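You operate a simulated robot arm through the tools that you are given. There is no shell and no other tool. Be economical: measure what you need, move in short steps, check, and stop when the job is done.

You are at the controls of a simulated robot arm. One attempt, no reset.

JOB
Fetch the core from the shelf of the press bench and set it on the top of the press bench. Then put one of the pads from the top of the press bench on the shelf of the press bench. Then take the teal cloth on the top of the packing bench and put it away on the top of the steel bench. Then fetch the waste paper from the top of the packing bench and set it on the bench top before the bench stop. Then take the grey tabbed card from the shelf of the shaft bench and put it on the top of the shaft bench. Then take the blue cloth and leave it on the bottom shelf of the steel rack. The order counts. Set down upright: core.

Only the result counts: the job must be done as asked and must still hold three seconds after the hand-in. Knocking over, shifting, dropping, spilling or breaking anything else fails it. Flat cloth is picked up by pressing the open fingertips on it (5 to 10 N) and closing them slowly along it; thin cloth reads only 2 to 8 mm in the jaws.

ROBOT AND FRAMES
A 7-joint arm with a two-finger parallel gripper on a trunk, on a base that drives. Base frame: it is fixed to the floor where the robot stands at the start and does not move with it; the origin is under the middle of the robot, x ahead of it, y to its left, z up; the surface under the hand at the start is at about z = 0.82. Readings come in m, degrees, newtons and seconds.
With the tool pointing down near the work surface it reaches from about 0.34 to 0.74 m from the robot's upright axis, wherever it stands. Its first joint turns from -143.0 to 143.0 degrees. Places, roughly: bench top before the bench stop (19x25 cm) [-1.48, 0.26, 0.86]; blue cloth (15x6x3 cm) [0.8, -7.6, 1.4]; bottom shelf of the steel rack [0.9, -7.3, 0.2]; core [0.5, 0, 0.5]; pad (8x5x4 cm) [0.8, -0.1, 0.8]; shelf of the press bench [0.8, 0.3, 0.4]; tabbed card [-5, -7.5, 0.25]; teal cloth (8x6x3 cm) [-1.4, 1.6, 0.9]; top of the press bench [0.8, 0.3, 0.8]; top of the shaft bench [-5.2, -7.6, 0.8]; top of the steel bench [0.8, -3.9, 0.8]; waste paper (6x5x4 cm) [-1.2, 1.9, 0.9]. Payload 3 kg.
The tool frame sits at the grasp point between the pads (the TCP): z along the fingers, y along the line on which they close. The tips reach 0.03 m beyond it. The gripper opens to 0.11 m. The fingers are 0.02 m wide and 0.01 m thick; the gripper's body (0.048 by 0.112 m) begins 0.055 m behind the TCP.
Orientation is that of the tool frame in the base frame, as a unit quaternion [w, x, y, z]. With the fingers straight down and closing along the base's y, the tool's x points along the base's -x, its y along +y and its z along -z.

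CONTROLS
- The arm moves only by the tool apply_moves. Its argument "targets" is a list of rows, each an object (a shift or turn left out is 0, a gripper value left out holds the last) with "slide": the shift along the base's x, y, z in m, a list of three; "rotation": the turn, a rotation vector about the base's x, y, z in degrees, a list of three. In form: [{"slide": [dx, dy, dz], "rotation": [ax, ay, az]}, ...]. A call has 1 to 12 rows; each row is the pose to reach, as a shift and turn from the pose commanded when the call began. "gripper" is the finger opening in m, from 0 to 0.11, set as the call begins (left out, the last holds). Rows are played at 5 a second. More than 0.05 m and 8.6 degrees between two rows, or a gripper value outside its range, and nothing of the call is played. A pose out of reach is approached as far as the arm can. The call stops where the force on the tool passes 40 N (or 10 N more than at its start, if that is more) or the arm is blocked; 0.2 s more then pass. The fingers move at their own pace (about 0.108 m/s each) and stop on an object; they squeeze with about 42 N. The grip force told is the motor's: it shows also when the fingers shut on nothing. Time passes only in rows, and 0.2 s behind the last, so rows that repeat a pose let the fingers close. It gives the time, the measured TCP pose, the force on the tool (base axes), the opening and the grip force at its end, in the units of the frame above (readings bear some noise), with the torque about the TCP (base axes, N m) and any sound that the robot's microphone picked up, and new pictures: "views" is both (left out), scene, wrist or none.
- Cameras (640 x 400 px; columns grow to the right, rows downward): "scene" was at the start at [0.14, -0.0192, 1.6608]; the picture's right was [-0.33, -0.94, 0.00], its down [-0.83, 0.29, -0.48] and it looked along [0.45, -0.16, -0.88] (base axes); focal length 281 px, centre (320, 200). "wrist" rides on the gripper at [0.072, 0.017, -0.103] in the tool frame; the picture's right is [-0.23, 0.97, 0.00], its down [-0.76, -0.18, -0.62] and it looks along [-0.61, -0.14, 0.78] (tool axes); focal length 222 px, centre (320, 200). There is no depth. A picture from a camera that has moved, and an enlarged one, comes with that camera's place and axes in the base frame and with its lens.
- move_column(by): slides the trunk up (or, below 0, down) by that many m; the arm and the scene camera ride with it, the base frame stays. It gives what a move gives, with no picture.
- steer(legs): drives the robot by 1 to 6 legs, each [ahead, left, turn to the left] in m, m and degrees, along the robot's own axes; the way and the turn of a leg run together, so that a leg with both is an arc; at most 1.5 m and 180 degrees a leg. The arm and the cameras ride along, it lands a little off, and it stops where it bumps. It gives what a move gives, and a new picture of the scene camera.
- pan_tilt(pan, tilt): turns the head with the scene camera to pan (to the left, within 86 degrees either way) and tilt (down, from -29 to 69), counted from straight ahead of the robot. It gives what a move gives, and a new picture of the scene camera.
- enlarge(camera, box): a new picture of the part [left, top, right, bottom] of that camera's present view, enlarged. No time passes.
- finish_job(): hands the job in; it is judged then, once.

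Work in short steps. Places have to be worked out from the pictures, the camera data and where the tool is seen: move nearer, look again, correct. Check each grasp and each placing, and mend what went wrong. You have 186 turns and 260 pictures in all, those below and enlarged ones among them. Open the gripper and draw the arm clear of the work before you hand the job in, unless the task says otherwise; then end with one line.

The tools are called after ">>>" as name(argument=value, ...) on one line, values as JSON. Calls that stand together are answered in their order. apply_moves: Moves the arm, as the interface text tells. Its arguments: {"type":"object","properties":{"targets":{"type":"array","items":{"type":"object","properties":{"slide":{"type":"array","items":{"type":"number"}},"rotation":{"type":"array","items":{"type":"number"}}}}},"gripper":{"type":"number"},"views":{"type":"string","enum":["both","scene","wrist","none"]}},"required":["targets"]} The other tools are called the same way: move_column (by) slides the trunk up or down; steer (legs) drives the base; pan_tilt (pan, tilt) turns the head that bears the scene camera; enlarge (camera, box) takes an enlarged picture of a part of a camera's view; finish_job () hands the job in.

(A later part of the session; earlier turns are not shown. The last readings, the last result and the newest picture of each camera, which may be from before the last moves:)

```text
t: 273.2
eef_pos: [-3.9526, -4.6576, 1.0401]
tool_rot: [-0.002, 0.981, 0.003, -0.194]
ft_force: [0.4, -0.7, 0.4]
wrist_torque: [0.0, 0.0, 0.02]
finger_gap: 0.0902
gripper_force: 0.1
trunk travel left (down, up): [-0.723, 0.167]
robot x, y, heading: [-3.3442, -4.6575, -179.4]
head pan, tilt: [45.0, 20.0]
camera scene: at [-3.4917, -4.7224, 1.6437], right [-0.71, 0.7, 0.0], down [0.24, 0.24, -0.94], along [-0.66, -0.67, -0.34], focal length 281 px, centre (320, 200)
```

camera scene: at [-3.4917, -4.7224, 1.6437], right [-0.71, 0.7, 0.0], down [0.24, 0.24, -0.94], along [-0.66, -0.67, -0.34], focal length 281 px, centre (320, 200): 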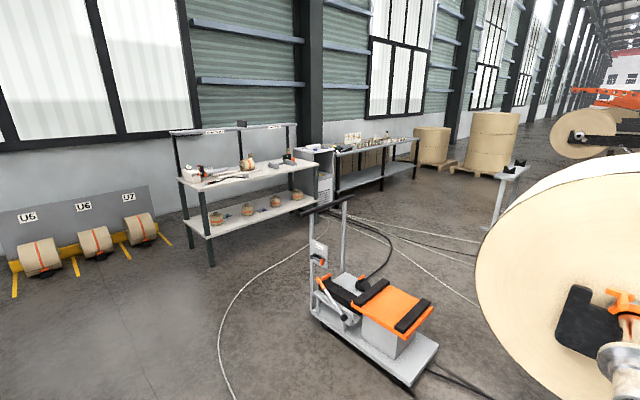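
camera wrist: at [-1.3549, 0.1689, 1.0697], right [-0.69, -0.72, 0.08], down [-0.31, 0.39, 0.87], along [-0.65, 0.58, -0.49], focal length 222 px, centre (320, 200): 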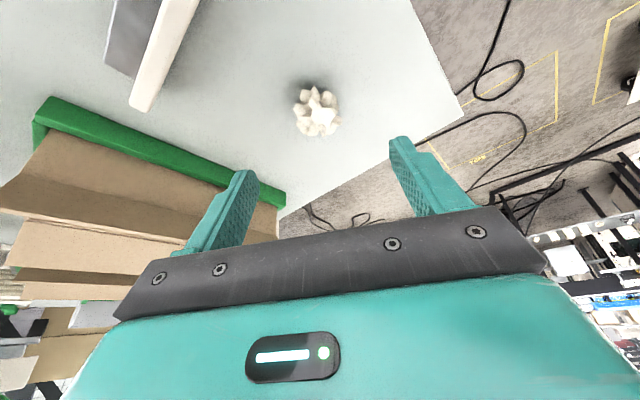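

Shaft bench: x ≈ -4.5…-6.3, front y ≈ -7.4; a cart stands at (-5, -5.75). I turn south, go down to y ≈ -6.5, then strafe west.

>>> steer(legs=[[0, 0, 89.5], [1.5, 0, 0], [0.35, 0, 0]])

>>> pan_tilt(pan=-45, tilt=25)

```text
t: 286.2
eef_pos: [-3.3554, -7.0851, 1.0387]
tool_rot: [0.135, 0.7, 0.688, -0.14]
ft_force: [0.1, 0.0, -0.1]
wrist_torque: [-0.01, -0.02, 0.01]
finger_gap: 0.0902
gripper_force: 0.1
trunk travel left (down, up): [-0.723, 0.167]
robot x, y, heading: [-3.3385, -6.4736, -91.2]
head pan, tilt: [45.0, 20.0]
camera scene: at [-3.2781, -6.6213, 1.6436], right [-0.72, -0.69, 0.0], down [-0.24, 0.25, -0.94], along [0.65, -0.68, -0.34], focal length 281 px, centre (320, 200)
```

scene: 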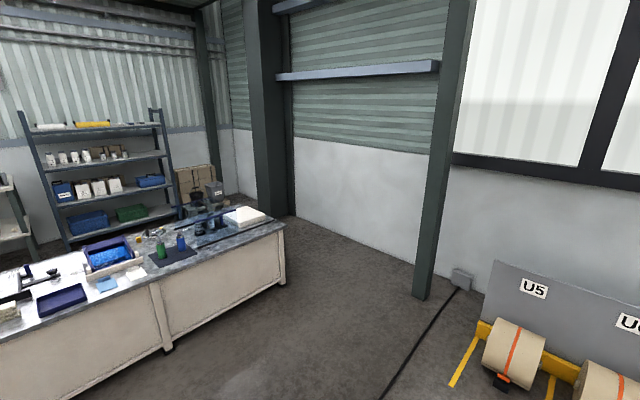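

```text
t: 287.9
eef_pos: [-3.3555, -7.0838, 1.0389]
tool_rot: [0.134, 0.7, 0.687, -0.14]
ft_force: [-0.4, 0.3, -0.5]
wrist_torque: [0.0, 0.0, 0.0]
finger_gap: 0.0903
gripper_force: 0.0
trunk travel left (down, up): [-0.723, 0.167]
robot x, y, heading: [-3.3397, -6.4793, -91.2]
head pan, tilt: [-45.0, 25.0]
camera scene: at [-3.409, -6.6171, 1.6356], right [-0.69, 0.72, 0.0], down [0.3, 0.29, -0.91], along [-0.65, -0.63, -0.42], focal length 281 px, centre (320, 200)
```

scene: 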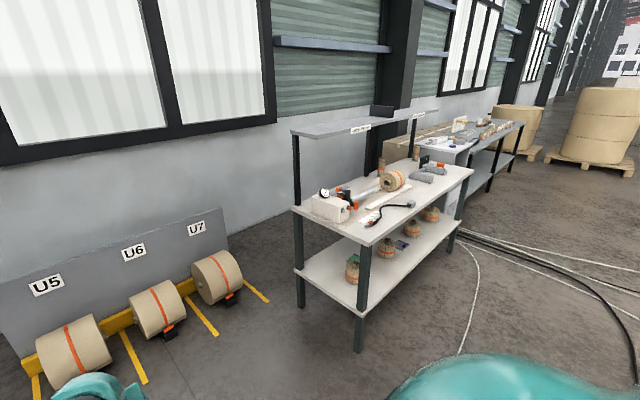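

>>> enlarge(camera="scene", box=[280, 130, 500, 350])

```text
1.82 times, centred on (390, 240) of scene
camera zoom: at [-3.409, -6.6171, 1.6356], right [-0.69, 0.72, 0.0], down [0.3, 0.29, -0.91], along [-0.65, -0.63, -0.42], focal length 511 px, centre (193, 127)
```

zoom: 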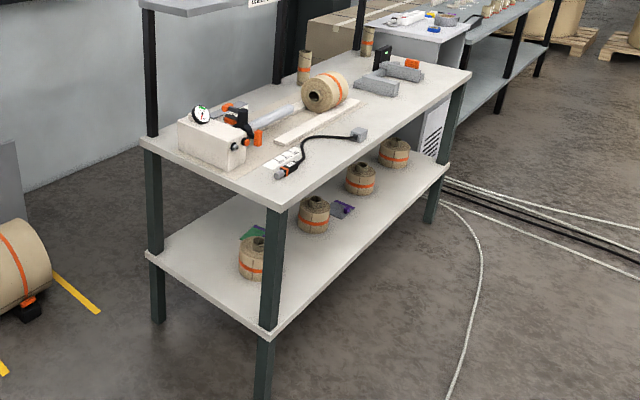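

A grey card with a purple edge lies on the shelf near (-5.37, -7.52). Strafe west in front of the bench.

>>> steer(legs=[[0.13, 0, 1.2], [0, -1.2, 0]])

>>> pan_tilt(pan=-30, tilt=40)

```text
t: 294.9
eef_pos: [-4.5381, -7.2215, 1.0387]
tool_rot: [0.137, 0.686, 0.702, -0.137]
ft_force: [1.0, 0.1, 0.5]
wrist_torque: [-0.01, 0.0, 0.0]
finger_gap: 0.0899
gripper_force: 0.0
trunk travel left (down, up): [-0.723, 0.167]
robot x, y, heading: [-4.5489, -6.6152, -88.8]
head pan, tilt: [-45.0, 25.0]
camera scene: at [-4.6108, -6.7579, 1.6356], right [-0.72, 0.69, 0.0], down [0.29, 0.31, -0.91], along [-0.63, -0.66, -0.42], focal length 281 px, centre (320, 200)
```

scene: 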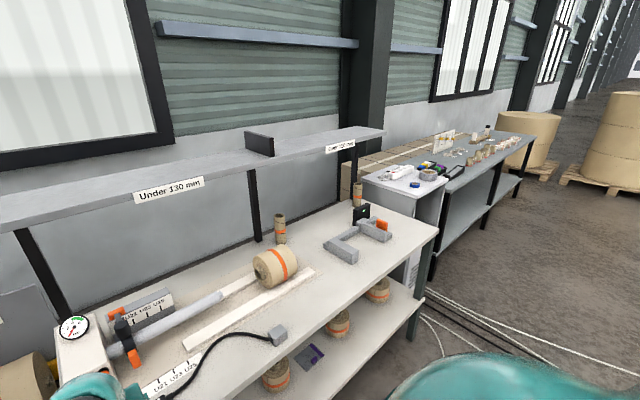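

```text
t: 295.6
eef_pos: [-4.5361, -7.2213, 1.0395]
tool_rot: [0.137, 0.685, 0.702, -0.138]
ft_force: [0.0, -0.2, -0.5]
wrist_torque: [-0.02, -0.01, 0.01]
finger_gap: 0.0902
gripper_force: 0.0
trunk travel left (down, up): [-0.723, 0.167]
robot x, y, heading: [-4.5486, -6.6141, -88.6]
head pan, tilt: [-30.0, 40.0]
camera scene: at [-4.5878, -6.7658, 1.6123], right [-0.88, 0.48, 0.0], down [0.31, 0.56, -0.77], along [-0.37, -0.67, -0.64], focal length 281 px, centre (320, 200)
```

scene: 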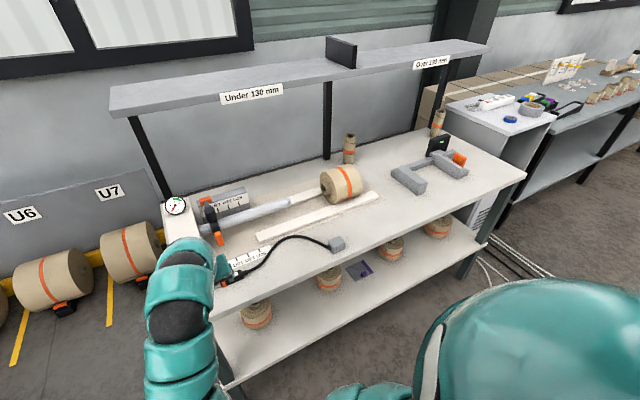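

>>> enlarge(camera="scene", box=[300, 225, 420, 300])

>>> steer(legs=[[0, -0.73, -1]])

>>> pan_tilt(pan=0, tilt=50)

```text
5.33 times, centred on (360, 262) of scene
camera zoom: at [-4.5878, -6.7658, 1.6123], right [-0.88, 0.48, 0.0], down [0.31, 0.56, -0.77], along [-0.37, -0.67, -0.64], focal length 1498 px, centre (107, -133)
```

zoom: 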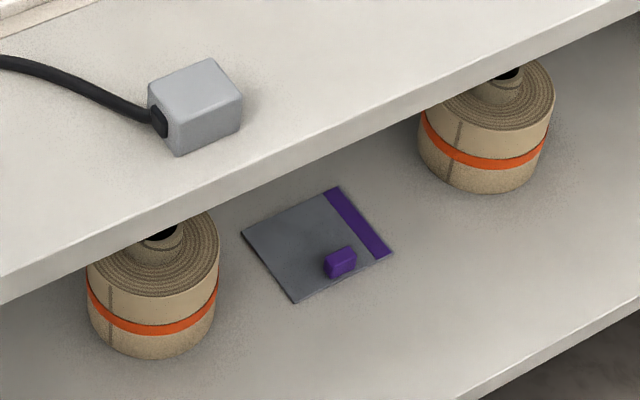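

```text
t: 299.5
eef_pos: [-5.2385, -7.2422, 1.0398]
tool_rot: [0.138, 0.683, 0.704, -0.137]
ft_force: [-0.6, -0.1, 0.2]
wrist_torque: [-0.01, -0.02, 0.0]
finger_gap: 0.09
gripper_force: 0.1
trunk travel left (down, up): [-0.723, 0.167]
robot x, y, heading: [-5.2522, -6.6307, -88.2]
head pan, tilt: [-30.0, 40.0]
camera scene: at [-5.2929, -6.785, 1.6122], right [-0.88, 0.47, 0.0], down [0.3, 0.57, -0.77], along [-0.36, -0.67, -0.64], focal length 281 px, centre (320, 200)
```

scene: 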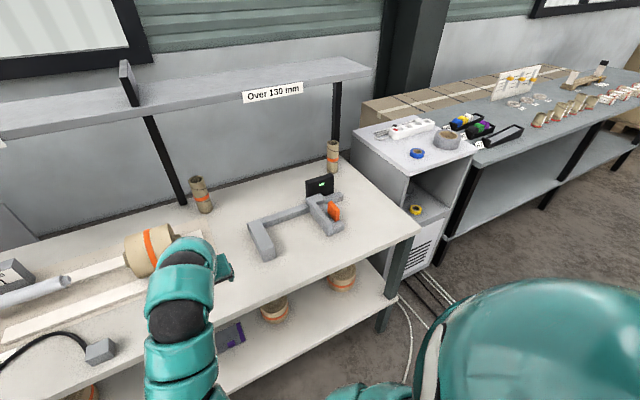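

```text
t: 300.4
eef_pos: [-5.2378, -7.2408, 1.0403]
tool_rot: [0.138, 0.683, 0.704, -0.137]
ft_force: [0.2, 0.4, 0.3]
wrist_torque: [0.02, -0.04, 0.01]
finger_gap: 0.0901
gripper_force: 0.1
trunk travel left (down, up): [-0.723, 0.167]
robot x, y, heading: [-5.2509, -6.6317, -88.3]
head pan, tilt: [0.0, 50.0]
camera scene: at [-5.2498, -6.7871, 1.5981], right [-1.0, -0.03, 0.0], down [-0.02, 0.77, -0.64], along [0.02, -0.64, -0.77], focal length 281 px, centre (320, 200)
```

scene: 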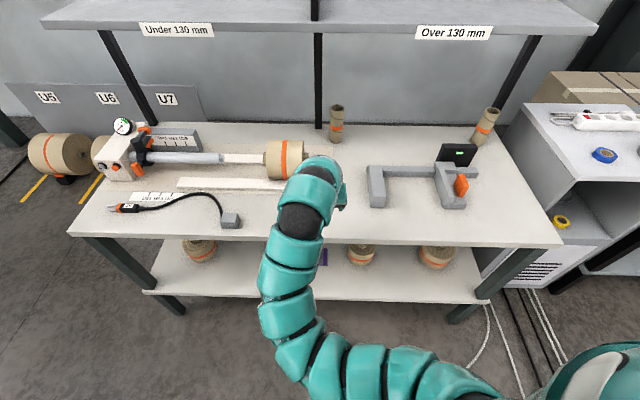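

The card's purple tab (front edge centre, ≈ (-5.267, -7.479)) can be pinched. Pitch the tool to 45° and pull back, then lower the trunk.

>>> steer(legs=[[0, 0, -1.7]])

>>> apply_moves(targets=[{"slide": [0, 0.03, 0], "rotation": [-6, 0, 0]}, {"slide": [0, 0.06, 0], "rotation": [-12, 0, 0]}, {"slide": [0, 0.09, 0], "rotation": [-18, 0, 0]}, {"slide": [0, 0.11, 0], "rotation": [-23, 0, 0]}], views="none", gripper=0.07)

>>> move_column(by=-0.4)

>>> move_column(by=-0.25)

>>> pan_tilt(pan=0, tilt=40)

```text
t: 301.2
eef_pos: [-5.2564, -7.2422, 1.039]
tool_rot: [0.135, 0.693, 0.695, -0.139]
ft_force: [0.9, -0.3, -0.6]
wrist_torque: [0.03, 0.03, 0.0]
finger_gap: 0.0899
gripper_force: 0.1
trunk travel left (down, up): [-0.723, 0.167]
robot x, y, heading: [-5.2535, -6.6321, -90.2]
head pan, tilt: [0.0, 50.0]
camera scene: at [-5.2547, -6.7871, 1.5981], right [-1.0, 0.0, 0.0], down [0.0, 0.77, -0.64], along [0.0, -0.64, -0.77], focal length 281 px, centre (320, 200)
```

scene: 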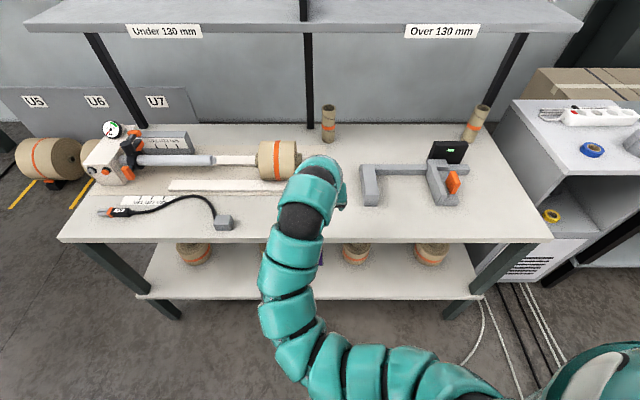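

```text
t: 302.2
eef_pos: [-5.2172, -7.1734, 1.0327]
tool_rot: [0.271, 0.652, 0.652, -0.275]
ft_force: [-0.5, -0.5, -0.1]
wrist_torque: [0.03, 0.01, 0.01]
finger_gap: 0.0698
gripper_force: 0.1
out of reach, approached as far as the arm can: row 3, 4
trunk travel left (down, up): [-0.723, 0.167]
robot x, y, heading: [-5.2559, -6.6335, -89.8]
head pan, tilt: [0.0, 50.0]
```

```text
t: 306.0
eef_pos: [-5.216, -7.1738, 0.6311]
tool_rot: [0.27, 0.653, 0.653, -0.274]
ft_force: [-0.6, -0.2, -1.3]
wrist_torque: [0.01, -0.02, 0.01]
finger_gap: 0.0701
gripper_force: 0.0
trunk travel left (down, up): [-0.323, 0.567]
robot x, y, heading: [-5.2527, -6.6317, -89.9]
head pan, tilt: [0.0, 50.0]
```

```text
t: 308.6
eef_pos: [-5.2173, -7.1721, 0.3824]
tool_rot: [0.269, 0.653, 0.652, -0.275]
ft_force: [0.6, -0.4, 0.1]
wrist_torque: [0.0, 0.0, -0.03]
finger_gap: 0.0702
gripper_force: 0.0
trunk travel left (down, up): [-0.073, 0.817]
robot x, y, heading: [-5.2513, -6.6311, -90.1]
head pan, tilt: [0.0, 50.0]
```

```text
t: 309.3
eef_pos: [-5.2159, -7.1718, 0.3811]
tool_rot: [0.27, 0.652, 0.653, -0.274]
ft_force: [-0.3, 0.5, -0.1]
wrist_torque: [-0.02, 0.0, -0.03]
finger_gap: 0.0701
gripper_force: 0.1
trunk travel left (down, up): [-0.073, 0.817]
robot x, y, heading: [-5.2534, -6.6336, -89.8]
head pan, tilt: [0.0, 40.0]
camera scene: at [-5.2543, -6.7951, 0.9622], right [-1.0, 0.0, 0.0], down [0.0, 0.64, -0.77], along [0.0, -0.77, -0.64], focal length 281 px, centre (320, 200)
```

scene: 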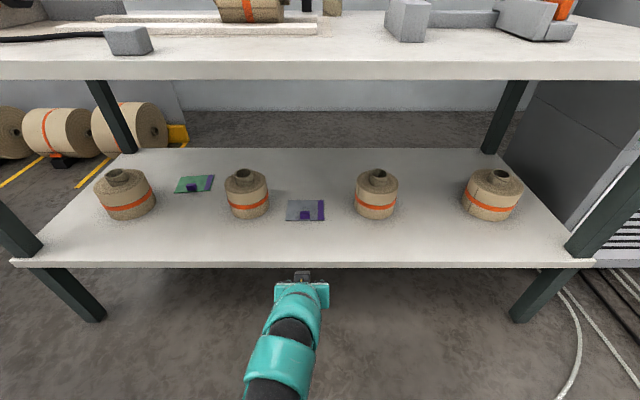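

>>> enlarge(camera="scene", box=[256, 190, 384, 270])

>>> apply_moves(targets=[{"slide": [0, 0, 0]}], views="wrist")

```text
5.00 times, centred on (320, 230) of scene
camera zoom: at [-5.2543, -6.7951, 0.9622], right [-1.0, 0.0, 0.0], down [0.0, 0.64, -0.77], along [0.0, -0.77, -0.64], focal length 1404 px, centre (320, 50)
```

zoom: 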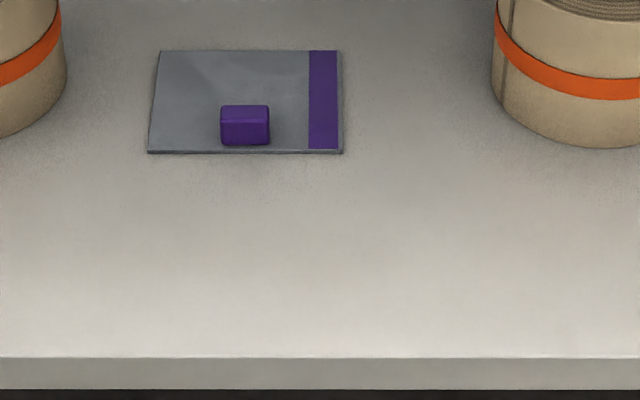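

```text
t: 309.7
eef_pos: [-5.2159, -7.1745, 0.3819]
tool_rot: [0.269, 0.653, 0.652, -0.275]
ft_force: [-0.5, -0.3, -1.2]
wrist_torque: [0.05, 0.02, 0.01]
finger_gap: 0.0697
gripper_force: 0.1
trunk travel left (down, up): [-0.073, 0.817]
robot x, y, heading: [-5.2526, -6.6295, -89.9]
head pan, tilt: [0.0, 40.0]
camera wrist: at [-5.1988, -7.0492, 0.4035], right [0.97, -0.16, 0.16], down [-0.17, -0.09, 0.98], along [-0.14, -0.98, -0.12], focal length 222 px, centre (320, 200)
```

wrist: 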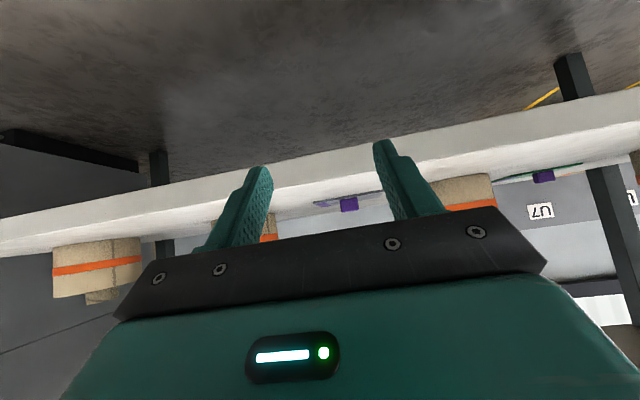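

Recomputed: the shelf is at z ≈ 0.368 and the tab at (-5.208, -7.428), 3 cm wide and ~2 cm high. Raise the hand and advance under the bench.

>>> apply_moves(targets=[{"slide": [0.004, 0, 0.03]}, {"slide": [0.008, -0.01, 0.06]}, {"slide": [0.008, -0.05, 0.07]}, {"slide": [0.008, -0.1, 0.07]}, {"slide": [0.008, -0.15, 0.07]}, {"slide": [0.008, -0.19, 0.065]}])

```text
t: 311.1
eef_pos: [-5.2089, -7.3665, 0.4427]
tool_rot: [0.271, 0.653, 0.652, -0.275]
ft_force: [0.4, -0.8, -0.4]
wrist_torque: [-0.01, -0.01, -0.01]
finger_gap: 0.07
gripper_force: 0.0
trunk travel left (down, up): [-0.073, 0.817]
robot x, y, heading: [-5.2551, -6.632, -90.1]
head pan, tilt: [0.0, 40.0]
camera scene: at [-5.2541, -6.795, 0.9621], right [-1.0, 0.0, 0.0], down [0.0, 0.64, -0.77], along [0.0, -0.77, -0.64], focal length 281 px, centre (320, 200)
camera wrist: at [-5.1905, -7.2423, 0.4644], right [0.97, -0.16, 0.16], down [-0.17, -0.09, 0.98], along [-0.15, -0.98, -0.12], focal length 222 px, centre (320, 200)
```

scene: 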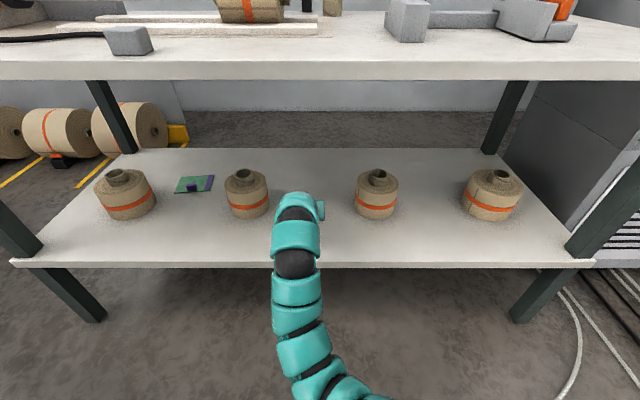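
wrist: 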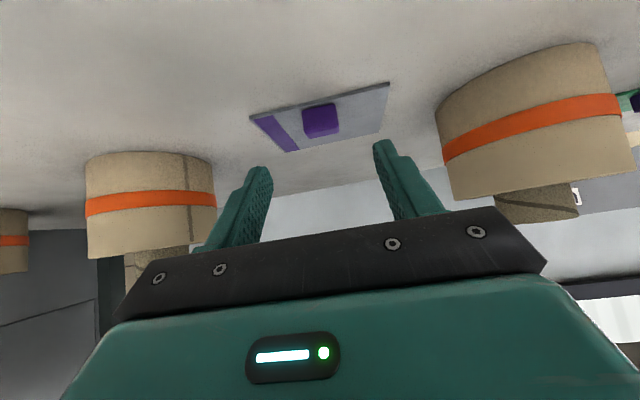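

Aligned with the tab. Advance and descend.

>>> apply_moves(targets=[{"slide": [0, -0.025, -0.015]}, {"slide": [0, -0.05, -0.032]}], views="wrist")

```text
t: 311.7
eef_pos: [-5.2082, -7.4155, 0.4158]
tool_rot: [0.271, 0.652, 0.653, -0.274]
ft_force: [0.5, 0.0, 0.0]
wrist_torque: [0.01, -0.02, -0.02]
finger_gap: 0.0704
gripper_force: 0.1
trunk travel left (down, up): [-0.073, 0.817]
robot x, y, heading: [-5.2533, -6.6331, -90.0]
head pan, tilt: [0.0, 40.0]
camera wrist: at [-5.1907, -7.2911, 0.4368], right [0.97, -0.16, 0.16], down [-0.17, -0.09, 0.98], along [-0.14, -0.98, -0.12], focal length 222 px, centre (320, 200)
```

wrist: 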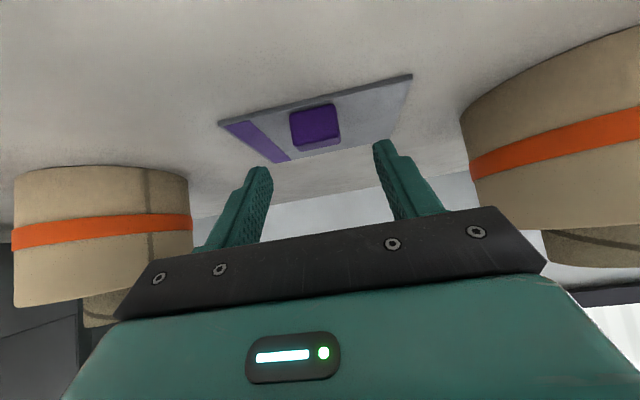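

Lower 2 cm toward the card, watching force.

>>> apply_moves(targets=[{"slide": [0.002, -0.004, -0.01]}, {"slide": [0.002, -0.006, -0.016]}, {"slide": [0.002, -0.006, -0.02]}], views="wrist")

```text
t: 312.5
eef_pos: [-5.207, -7.4209, 0.3954]
tool_rot: [0.271, 0.652, 0.653, -0.275]
ft_force: [0.3, 0.4, 0.1]
wrist_torque: [0.02, 0.0, -0.02]
finger_gap: 0.07
gripper_force: 0.0
trunk travel left (down, up): [-0.073, 0.817]
robot x, y, heading: [-5.2518, -6.6307, -89.9]
head pan, tilt: [0.0, 40.0]
camera wrist: at [-5.1885, -7.2961, 0.4162], right [0.97, -0.16, 0.16], down [-0.17, -0.09, 0.98], along [-0.15, -0.98, -0.12], focal length 222 px, centre (320, 200)
```

wrist: 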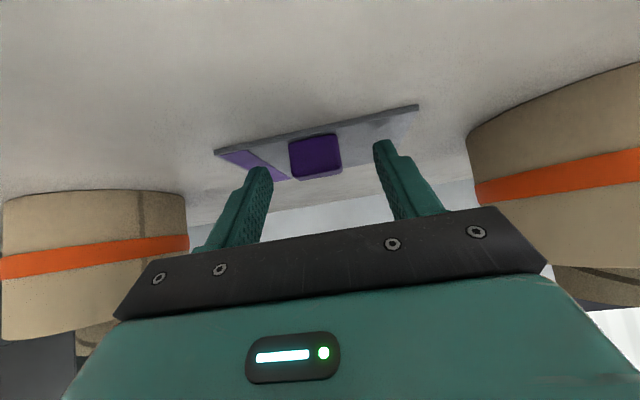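

>>> apply_moves(targets=[{"slide": [0, -0.005, -0.002]}, {"slide": [0, -0.008, -0.004]}], views="none")

>>> apply_moves(targets=[{"slide": [0, 0, 0]}, {"slide": [0, 0, 0]}, {"slide": [0, 0, 0]}], gripper=0, views="wrist")

```text
t: 313.1
eef_pos: [-5.205, -7.4273, 0.3915]
tool_rot: [0.272, 0.651, 0.653, -0.275]
ft_force: [-1.0, 0.7, 2.1]
wrist_torque: [-0.01, -0.08, 0.0]
finger_gap: 0.0699
gripper_force: 0.2
trunk travel left (down, up): [-0.073, 0.817]
robot x, y, heading: [-5.2533, -6.6325, -89.8]
head pan, tilt: [0.0, 40.0]
```

```text
t: 313.9
eef_pos: [-5.2066, -7.428, 0.3927]
tool_rot: [0.271, 0.652, 0.653, -0.274]
ft_force: [-0.1, -0.1, 5.5]
wrist_torque: [-0.18, 0.08, -0.17]
finger_gap: 0.0289
gripper_force: 42.4
trunk travel left (down, up): [-0.073, 0.817]
robot x, y, heading: [-5.2531, -6.6326, -89.8]
head pan, tilt: [0.0, 40.0]
camera wrist: at [-5.1885, -7.3034, 0.4136], right [0.97, -0.16, 0.16], down [-0.17, -0.09, 0.98], along [-0.14, -0.98, -0.12], focal length 222 px, centre (320, 200)
```

wrist: 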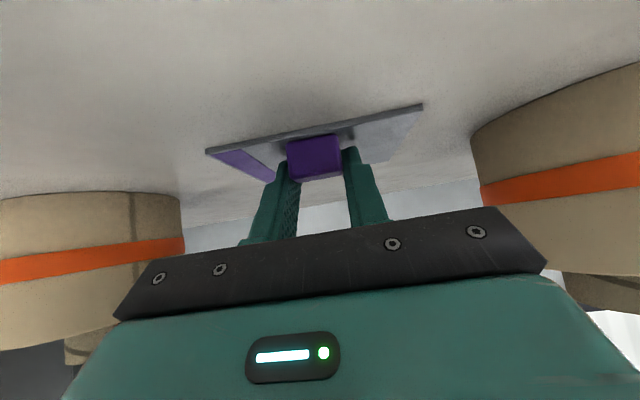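

Tab gripped (29 mm). Lift a little.

>>> apply_moves(targets=[{"slide": [0, 0, 0.02]}, {"slide": [0, 0, 0.05]}, {"slide": [0, 0.04, 0.06]}], views="wrist")

```text
t: 314.7
eef_pos: [-5.2081, -7.3873, 0.453]
tool_rot: [0.27, 0.653, 0.652, -0.275]
ft_force: [-0.3, 0.2, 0.3]
wrist_torque: [0.02, 0.02, -0.02]
finger_gap: 0.0289
gripper_force: 41.5
trunk travel left (down, up): [-0.073, 0.817]
robot x, y, heading: [-5.2503, -6.6309, -90.1]
head pan, tilt: [0.0, 40.0]
camera wrist: at [-5.1905, -7.2638, 0.4748], right [0.97, -0.16, 0.16], down [-0.17, -0.09, 0.98], along [-0.15, -0.98, -0.12], focal length 222 px, centre (320, 200)
```

wrist: 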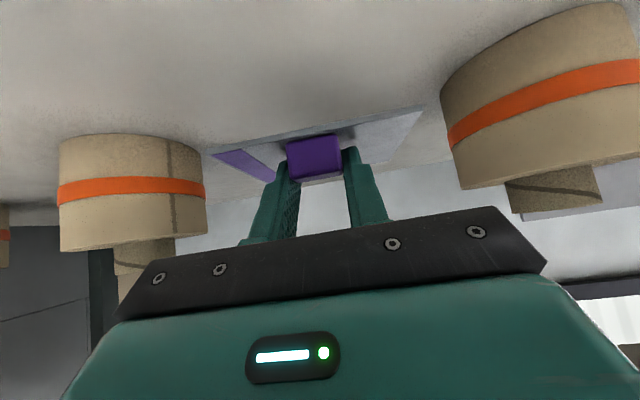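

Card lifted. Retract the arm, then back up slightly (cart behind).

>>> apply_moves(targets=[{"slide": [0, 0.045, 0.005]}, {"slide": [0, 0.09, 0.005]}, {"slide": [0, 0.135, 0.005]}, {"slide": [0, 0.17, 0.005]}, {"slide": [0, 0.2, 0.005]}], views="none")

>>> steer(legs=[[-0.12, 0, 0]])

>>> enlarge(camera="scene", box=[200, 160, 420, 330])

```text
t: 316.0
eef_pos: [-5.2952, -7.2258, 0.4944]
tool_rot: [0.27, 0.71, 0.571, -0.311]
ft_force: [-0.6, 0.0, -0.6]
wrist_torque: [-0.03, 0.01, 0.01]
finger_gap: 0.0289
gripper_force: 42.1
trunk travel left (down, up): [-0.073, 0.817]
robot x, y, heading: [-5.2525, -6.6271, -89.9]
head pan, tilt: [0.0, 40.0]
stopped in row 5: the arm was blocked; the commanded pose is now the measured one
```

```text
t: 317.3
eef_pos: [-5.2924, -7.1073, 0.492]
tool_rot: [0.268, 0.71, 0.573, -0.309]
ft_force: [-0.8, -0.5, 0.0]
wrist_torque: [0.05, 0.03, 0.01]
finger_gap: 0.0291
gripper_force: 41.5
trunk travel left (down, up): [-0.073, 0.817]
robot x, y, heading: [-5.255, -6.5163, -89.7]
head pan, tilt: [0.0, 40.0]
camera scene: at [-5.2559, -6.6755, 0.9682], right [-1.0, 0.0, 0.0], down [0.0, 0.64, -0.77], along [0.0, -0.77, -0.64], focal length 281 px, centre (320, 200)
```

scene: 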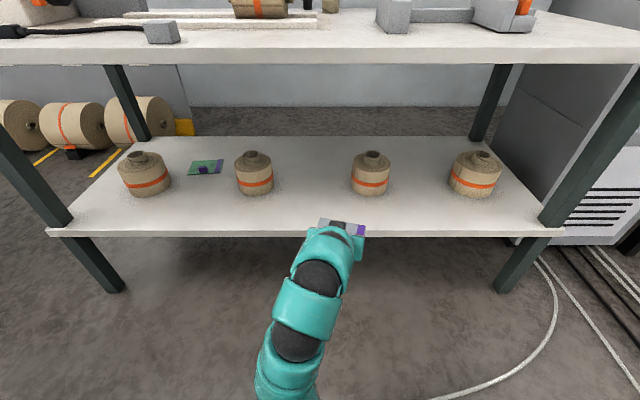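

```text
2.35 times, centred on (310, 245) of scene
camera zoom: at [-5.2559, -6.6755, 0.9682], right [-1.0, 0.0, 0.0], down [0.0, 0.64, -0.77], along [0.0, -0.77, -0.64], focal length 661 px, centre (344, 94)
```

zoom: 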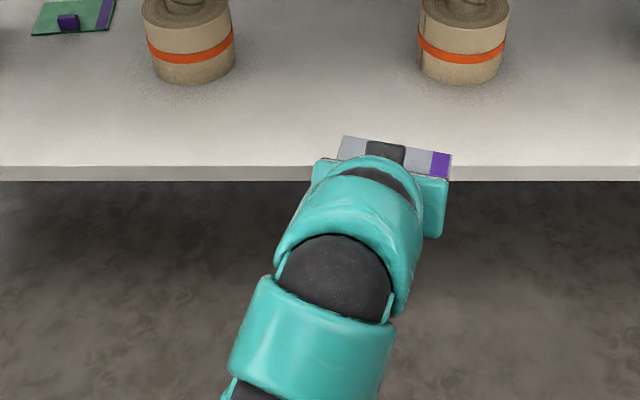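

Card's far edge (y ≈ -7.20) is just clear of the bench front (≈ -7.24). Raise the trunk partway and check.

>>> move_column(by=0.22)

>>> apply_moves(targets=[{"slide": [0, 0, 0]}])

```text
t: 319.6
eef_pos: [-5.2917, -7.1071, 0.7051]
tool_rot: [0.268, 0.71, 0.573, -0.31]
ft_force: [0.0, 0.4, -0.4]
wrist_torque: [0.0, 0.0, -0.01]
finger_gap: 0.0289
gripper_force: 41.9
trunk travel left (down, up): [-0.293, 0.597]
robot x, y, heading: [-5.251, -6.512, -90.0]
head pan, tilt: [0.0, 40.0]
```

```text
t: 320.0
eef_pos: [-5.2928, -7.1093, 0.705]
tool_rot: [0.268, 0.71, 0.574, -0.308]
ft_force: [-0.6, -0.3, -0.2]
wrist_torque: [-0.01, 0.01, 0.0]
finger_gap: 0.0289
gripper_force: 41.6
trunk travel left (down, up): [-0.293, 0.597]
robot x, y, heading: [-5.254, -6.5139, -89.9]
head pan, tilt: [0.0, 40.0]
camera scene: at [-5.2545, -6.6757, 1.1822], right [-1.0, 0.0, 0.0], down [0.0, 0.64, -0.77], along [0.0, -0.77, -0.64], focal length 281 px, centre (320, 200)
camera wrist: at [-5.2515, -6.9881, 0.7214], right [0.92, -0.34, 0.19], down [-0.21, 0.0, 0.98], along [-0.33, -0.94, -0.07], focal length 222 px, centre (320, 200)
```

scene: 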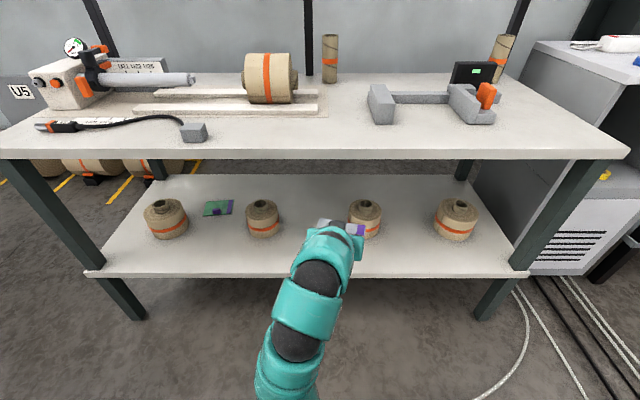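
wrist: 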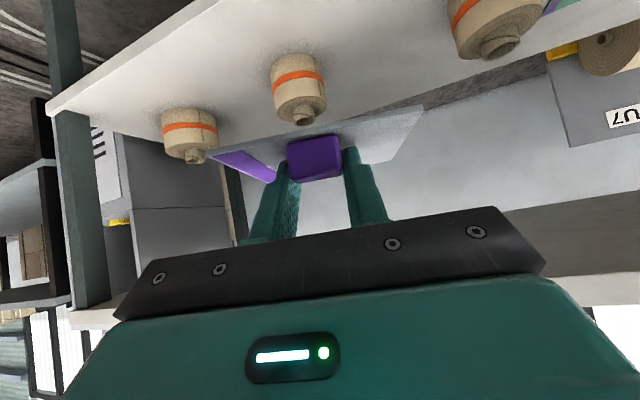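

>>> steer(legs=[[-0.03, 0, 0]])

>>> move_column(by=0.3)

>>> pan_tilt(pan=0, tilt=45)

```text
t: 320.8
eef_pos: [-5.2916, -7.0762, 0.7047]
tool_rot: [0.267, 0.709, 0.574, -0.309]
ft_force: [0.3, -0.5, -0.8]
wrist_torque: [0.02, 0.01, 0.0]
finger_gap: 0.0288
gripper_force: 42.0
trunk travel left (down, up): [-0.293, 0.597]
robot x, y, heading: [-5.2531, -6.4803, -89.8]
head pan, tilt: [0.0, 40.0]
camera scene: at [-5.2543, -6.6448, 1.1822], right [-1.0, 0.0, 0.0], down [0.0, 0.64, -0.77], along [0.0, -0.77, -0.64], focal length 281 px, centre (320, 200)
```

scene: 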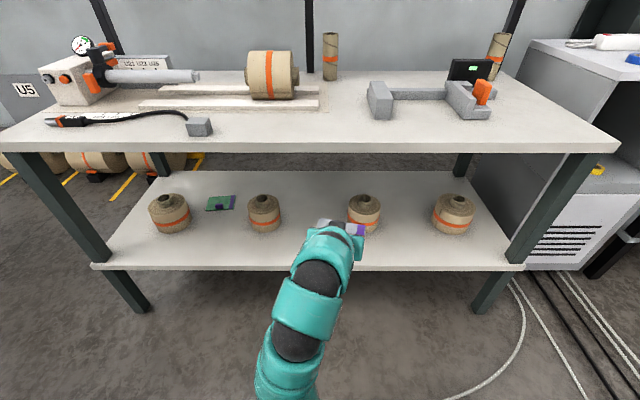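

```text
t: 323.8
eef_pos: [-5.2913, -7.0771, 1.0055]
tool_rot: [0.267, 0.709, 0.574, -0.309]
ft_force: [-0.4, 0.5, -0.6]
wrist_torque: [-0.02, 0.02, 0.0]
finger_gap: 0.0286
gripper_force: 41.4
trunk travel left (down, up): [-0.593, 0.297]
robot x, y, heading: [-5.2519, -6.4806, -89.8]
head pan, tilt: [0.0, 40.0]
```

```text
t: 324.5
eef_pos: [-5.2925, -7.0759, 1.0054]
tool_rot: [0.268, 0.709, 0.574, -0.309]
ft_force: [0.1, 1.2, -1.2]
wrist_torque: [-0.01, 0.0, -0.01]
finger_gap: 0.029
gripper_force: 41.8
trunk travel left (down, up): [-0.593, 0.297]
robot x, y, heading: [-5.2529, -6.4808, -90.0]
head pan, tilt: [0.0, 45.0]
camera scene: at [-5.2543, -6.641, 1.475], right [-1.0, 0.0, 0.0], down [0.0, 0.71, -0.71], along [0.0, -0.71, -0.71], focal length 281 px, centre (320, 200)
```

scene: 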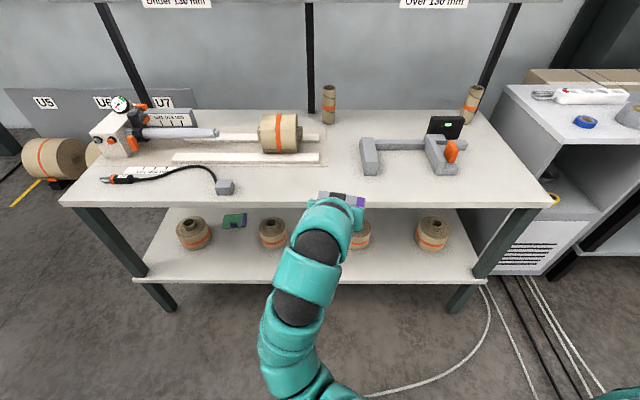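

Free spot on the bench front at x ≈ -5.26, y ≈ -7.34. Drive forward 0.15 m and move over it.

>>> steer(legs=[[0.14, 0, 0]])

>>> apply_moves(targets=[{"slide": [0.015, -0.04, -0.01], "rotation": [0, 0, 3]}, {"slide": [0.03, -0.08, -0.03], "rotation": [0, 0, 6]}, {"slide": [0.035, -0.095, -0.06], "rotation": [0, 0, 9]}])

```text
t: 325.8
eef_pos: [-5.2912, -7.219, 1.0047]
tool_rot: [0.267, 0.709, 0.575, -0.309]
ft_force: [-0.1, -0.2, 0.2]
wrist_torque: [0.02, -0.01, 0.01]
finger_gap: 0.0289
gripper_force: 41.5
trunk travel left (down, up): [-0.593, 0.297]
robot x, y, heading: [-5.2511, -6.6239, -89.7]
head pan, tilt: [0.0, 45.0]
camera scene: at [-5.2537, -6.7836, 1.4748], right [-1.0, 0.0, 0.0], down [0.0, 0.71, -0.71], along [0.0, -0.71, -0.71], focal length 281 px, centre (320, 200)
```

scene: 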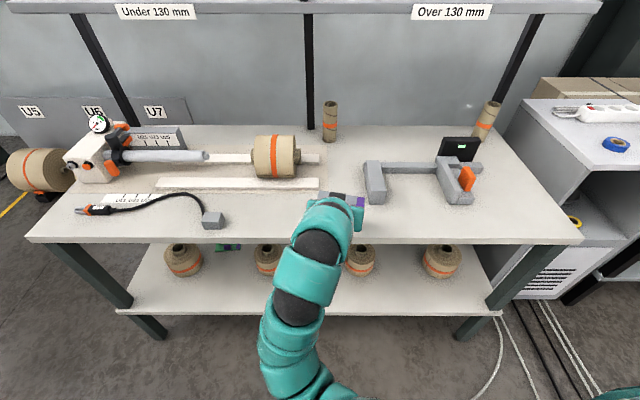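

```text
t: 326.6
eef_pos: [-5.2576, -7.3135, 0.9465]
tool_rot: [0.291, 0.662, 0.628, -0.287]
ft_force: [-0.4, 0.8, -0.3]
wrist_torque: [-0.02, 0.02, 0.01]
finger_gap: 0.0289
gripper_force: 41.8
trunk travel left (down, up): [-0.593, 0.297]
robot x, y, heading: [-5.2556, -6.6194, -89.6]
head pan, tilt: [0.0, 45.0]
camera scene: at [-5.2539, -6.7825, 1.475], right [-1.0, 0.0, 0.0], down [0.0, 0.71, -0.71], along [0.0, -0.71, -0.71], focal length 281 px, centre (320, 200)
camera wrist: at [-5.2356, -7.1901, 0.9621], right [0.96, -0.19, 0.19], down [-0.2, -0.03, 0.98], along [-0.18, -0.98, -0.07], focal length 222 px, centre (320, 200)
```

scene: 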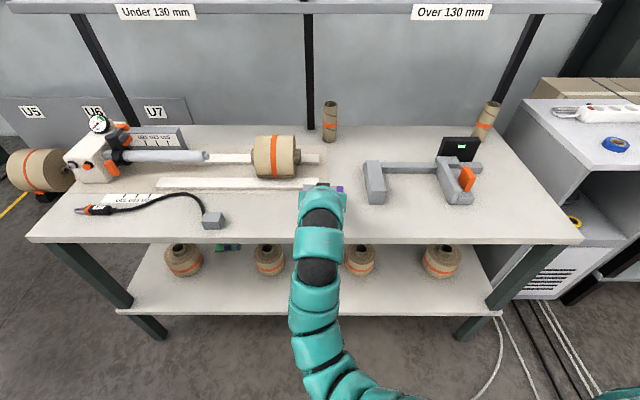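
wrist: 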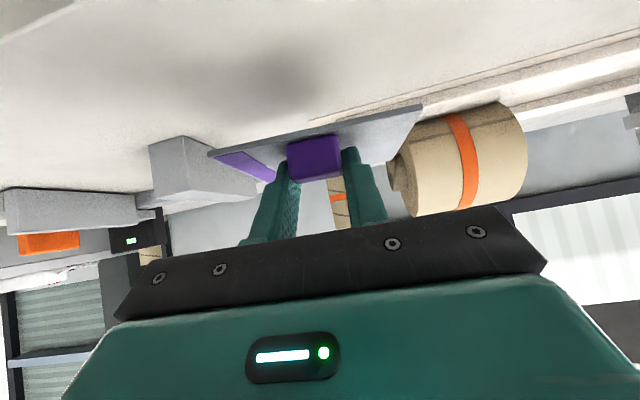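

Clear of the strip. Lower gently.

>>> apply_moves(targets=[{"slide": [0, 0.004, -0.025]}, {"slide": [0, 0.004, -0.045]}, {"slide": [0, 0.004, -0.051]}, {"slide": [0, 0.004, -0.056]}], views="wrist")

```text
t: 327.6
eef_pos: [-5.256, -7.3083, 0.8886]
tool_rot: [0.292, 0.662, 0.628, -0.287]
ft_force: [0.0, 0.0, -0.3]
wrist_torque: [0.02, -0.02, 0.01]
finger_gap: 0.029
gripper_force: 41.8
trunk travel left (down, up): [-0.593, 0.297]
robot x, y, heading: [-5.2497, -6.625, -89.5]
head pan, tilt: [0.0, 45.0]
camera wrist: at [-5.2338, -7.1839, 0.9049], right [0.96, -0.19, 0.19], down [-0.2, -0.03, 0.98], along [-0.18, -0.98, -0.07], focal length 222 px, centre (320, 200)
```

wrist: 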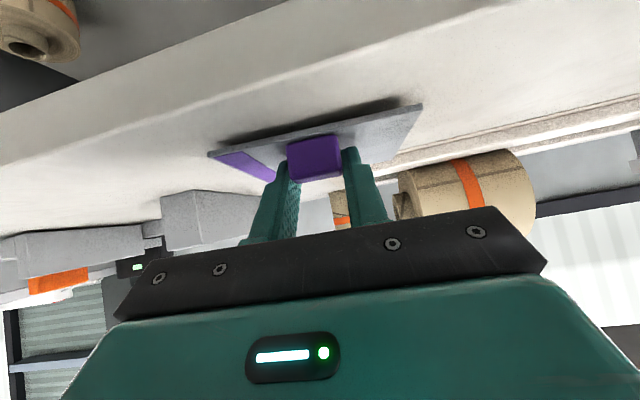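

Shadow shows ~1 cm still to go. Continue in small steps.

>>> apply_moves(targets=[{"slide": [0, 0, -0.004]}, {"slide": [0, 0, -0.008]}, {"slide": [0, 0, -0.011]}], views="wrist")

```text
t: 328.4
eef_pos: [-5.255, -7.3072, 0.8813]
tool_rot: [0.295, 0.66, 0.628, -0.289]
ft_force: [4.9, -4.4, 23.5]
wrist_torque: [0.15, 1.21, 0.11]
finger_gap: 0.029
gripper_force: 41.6
trunk travel left (down, up): [-0.593, 0.297]
robot x, y, heading: [-5.2521, -6.6247, -90.0]
head pan, tilt: [0.0, 45.0]
camera wrist: at [-5.2337, -7.1832, 0.8969], right [0.96, -0.19, 0.19], down [-0.2, -0.03, 0.98], along [-0.18, -0.98, -0.06], focal length 222 px, centre (320, 200)
```

wrist: 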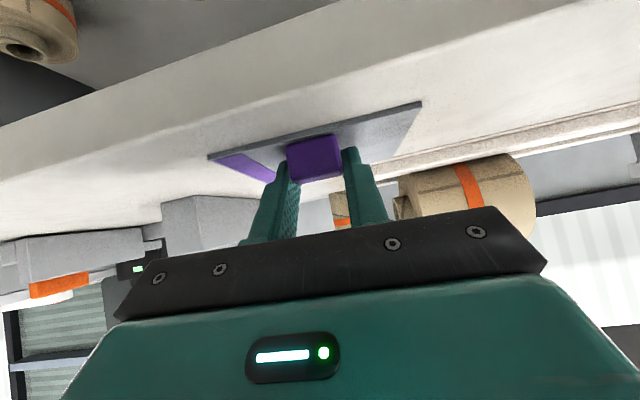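

Contact. Relieve, release, and withdraw.

>>> apply_moves(targets=[{"slide": [0, 0, 0.004]}, {"slide": [0, 0, 0.004]}, {"slide": [0, 0, 0.004]}], gripper=0.06, views="none")

>>> apply_moves(targets=[{"slide": [0, 0.025, 0.03]}, {"slide": [0, 0.06, 0.065]}, {"slide": [0, 0.09, 0.1]}])

```text
t: 329.2
eef_pos: [-5.2568, -7.3099, 0.8832]
tool_rot: [0.29, 0.662, 0.629, -0.286]
ft_force: [2.0, 0.4, 2.8]
wrist_torque: [-0.01, 0.05, -0.01]
finger_gap: 0.0592
gripper_force: 0.0
trunk travel left (down, up): [-0.593, 0.297]
robot x, y, heading: [-5.2536, -6.6242, -89.8]
head pan, tilt: [0.0, 45.0]
```

```text
t: 330.0
eef_pos: [-5.2527, -7.2245, 0.9811]
tool_rot: [0.292, 0.661, 0.629, -0.286]
ft_force: [0.4, 0.1, 0.2]
wrist_torque: [-0.02, 0.0, 0.03]
finger_gap: 0.0601
gripper_force: 0.1
trunk travel left (down, up): [-0.593, 0.297]
robot x, y, heading: [-5.2502, -6.6259, -89.7]
head pan, tilt: [0.0, 45.0]
camera scene: at [-5.2534, -6.7819, 1.4751], right [-1.0, 0.0, 0.0], down [0.0, 0.71, -0.71], along [0.0, -0.71, -0.71], focal length 281 px, centre (320, 200)
camera wrist: at [-5.2313, -7.0999, 0.9965], right [0.96, -0.19, 0.19], down [-0.2, -0.03, 0.98], along [-0.18, -0.98, -0.07], focal length 222 px, centre (320, 200)
```

scene: 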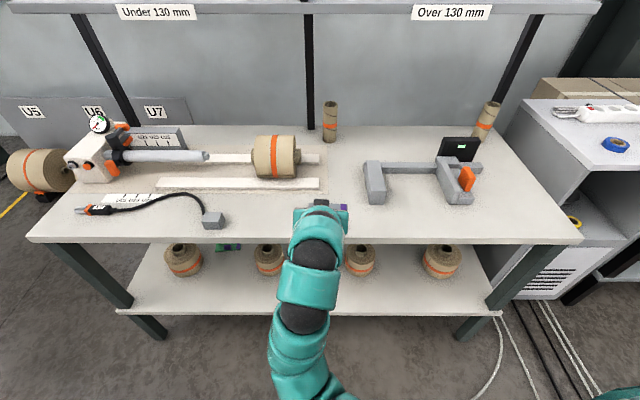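
wrist: 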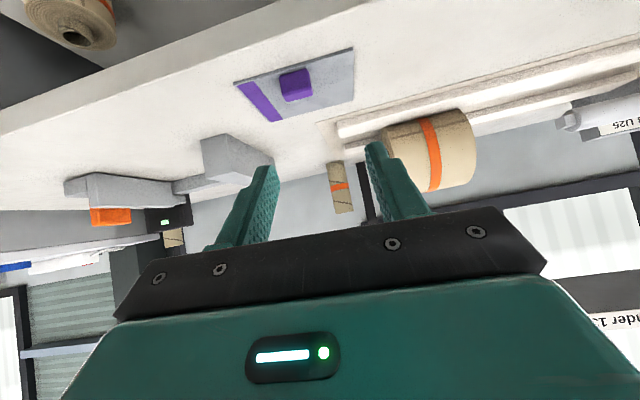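

Card placed. Now to the steel rack: strafe east, reverse north, strafe east to the lane before the rack.

>>> apply_moves(targets=[{"slide": [0, 0.03, 0.04]}, {"slide": [0, 0.05, 0.08]}], views="none")

>>> steer(legs=[[0, 1.0, 0], [0, 0.95, 0], [-1.5, 0, 0]])

```text
t: 330.6
eef_pos: [-5.243, -7.1787, 1.0673]
tool_rot: [0.291, 0.661, 0.63, -0.286]
ft_force: [-0.1, 0.7, -0.3]
wrist_torque: [0.0, -0.02, 0.0]
finger_gap: 0.06
gripper_force: 0.0
out of reach, approached as far as the arm can: row 1, 2
trunk travel left (down, up): [-0.593, 0.297]
robot x, y, heading: [-5.2508, -6.6209, -89.6]
head pan, tilt: [0.0, 45.0]
```

```text
t: 347.5
eef_pos: [-3.284, -5.6805, 1.0665]
tool_rot: [0.3, 0.642, 0.649, -0.278]
ft_force: [0.1, 0.5, -0.6]
wrist_torque: [0.02, -0.02, 0.02]
finger_gap: 0.06
gripper_force: 0.2
trunk travel left (down, up): [-0.593, 0.297]
robot x, y, heading: [-3.3252, -5.1251, -86.0]
head pan, tilt: [0.0, 45.0]
camera scene: at [-3.3168, -5.2834, 1.475], right [-1.0, -0.07, 0.0], down [-0.05, 0.71, -0.71], along [0.05, -0.71, -0.71], focal length 281 px, centre (320, 200)
```

scene: 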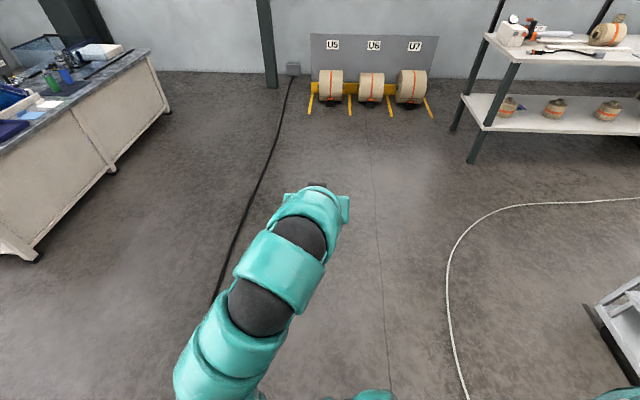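

>>> steer(legs=[[0, 0, -4], [0, 1.5, 0], [0, 1.5, -1]])

>>> pan_tilt(pan=35, tilt=20)

```text
t: 362.4
eef_pos: [-0.3636, -5.7627, 1.0665]
tool_rot: [0.281, 0.684, 0.605, -0.297]
ft_force: [0.0, 0.0, 0.8]
wrist_torque: [0.0, 0.01, -0.06]
finger_gap: 0.0604
gripper_force: 0.0
trunk travel left (down, up): [-0.593, 0.297]
robot x, y, heading: [-0.3343, -5.209, -93.8]
head pan, tilt: [0.0, 45.0]
camera scene: at [-0.3435, -5.3656, 1.475], right [-1.0, 0.07, 0.0], down [0.05, 0.71, -0.71], along [-0.05, -0.71, -0.71], focal length 281 px, centre (320, 200)
```

scene: 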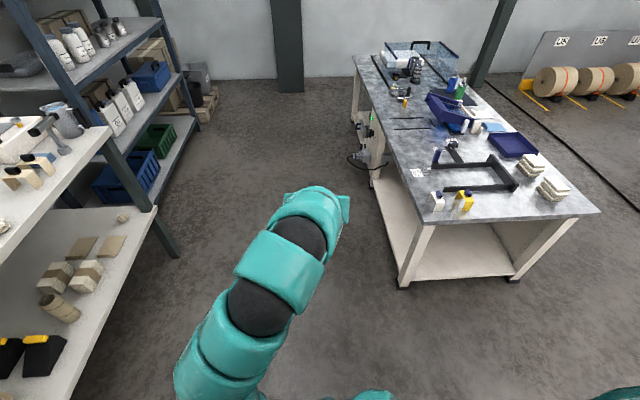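

```text
t: 363.4
eef_pos: [-0.3641, -5.7627, 1.0664]
tool_rot: [0.28, 0.684, 0.605, -0.297]
ft_force: [-1.0, 0.6, 0.6]
wrist_torque: [-0.01, -0.04, -0.01]
finger_gap: 0.0598
gripper_force: 0.1
trunk travel left (down, up): [-0.593, 0.297]
robot x, y, heading: [-0.331, -5.2049, -93.8]
head pan, tilt: [35.0, 20.0]
camera scene: at [-0.2901, -5.3642, 1.5136], right [-0.86, -0.52, 0.0], down [-0.18, 0.29, -0.94], along [0.49, -0.8, -0.34], focal length 281 px, centre (320, 200)
```

scene: 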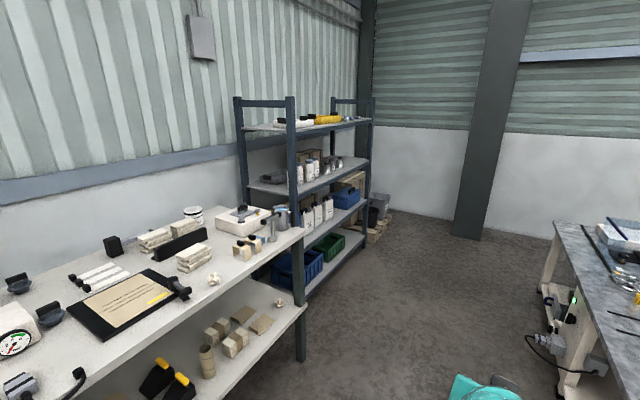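

>>> enlarge(camera="scene", box=[220, 80, 400, 310])

```text
1.74 times, centred on (310, 195) of scene
camera zoom: at [-0.2901, -5.3642, 1.5136], right [-0.86, -0.52, 0.0], down [-0.18, 0.29, -0.94], along [0.49, -0.8, -0.34], focal length 488 px, centre (337, 209)
```

zoom: 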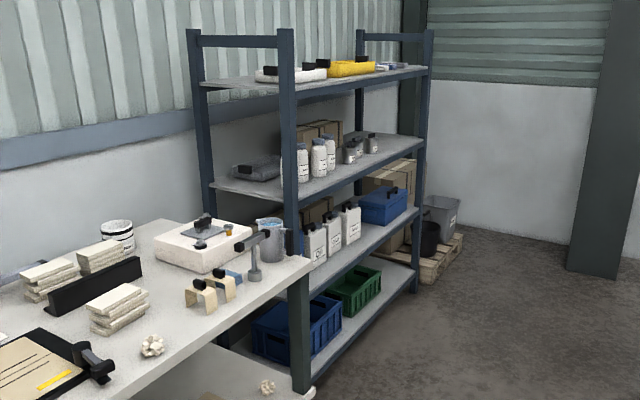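

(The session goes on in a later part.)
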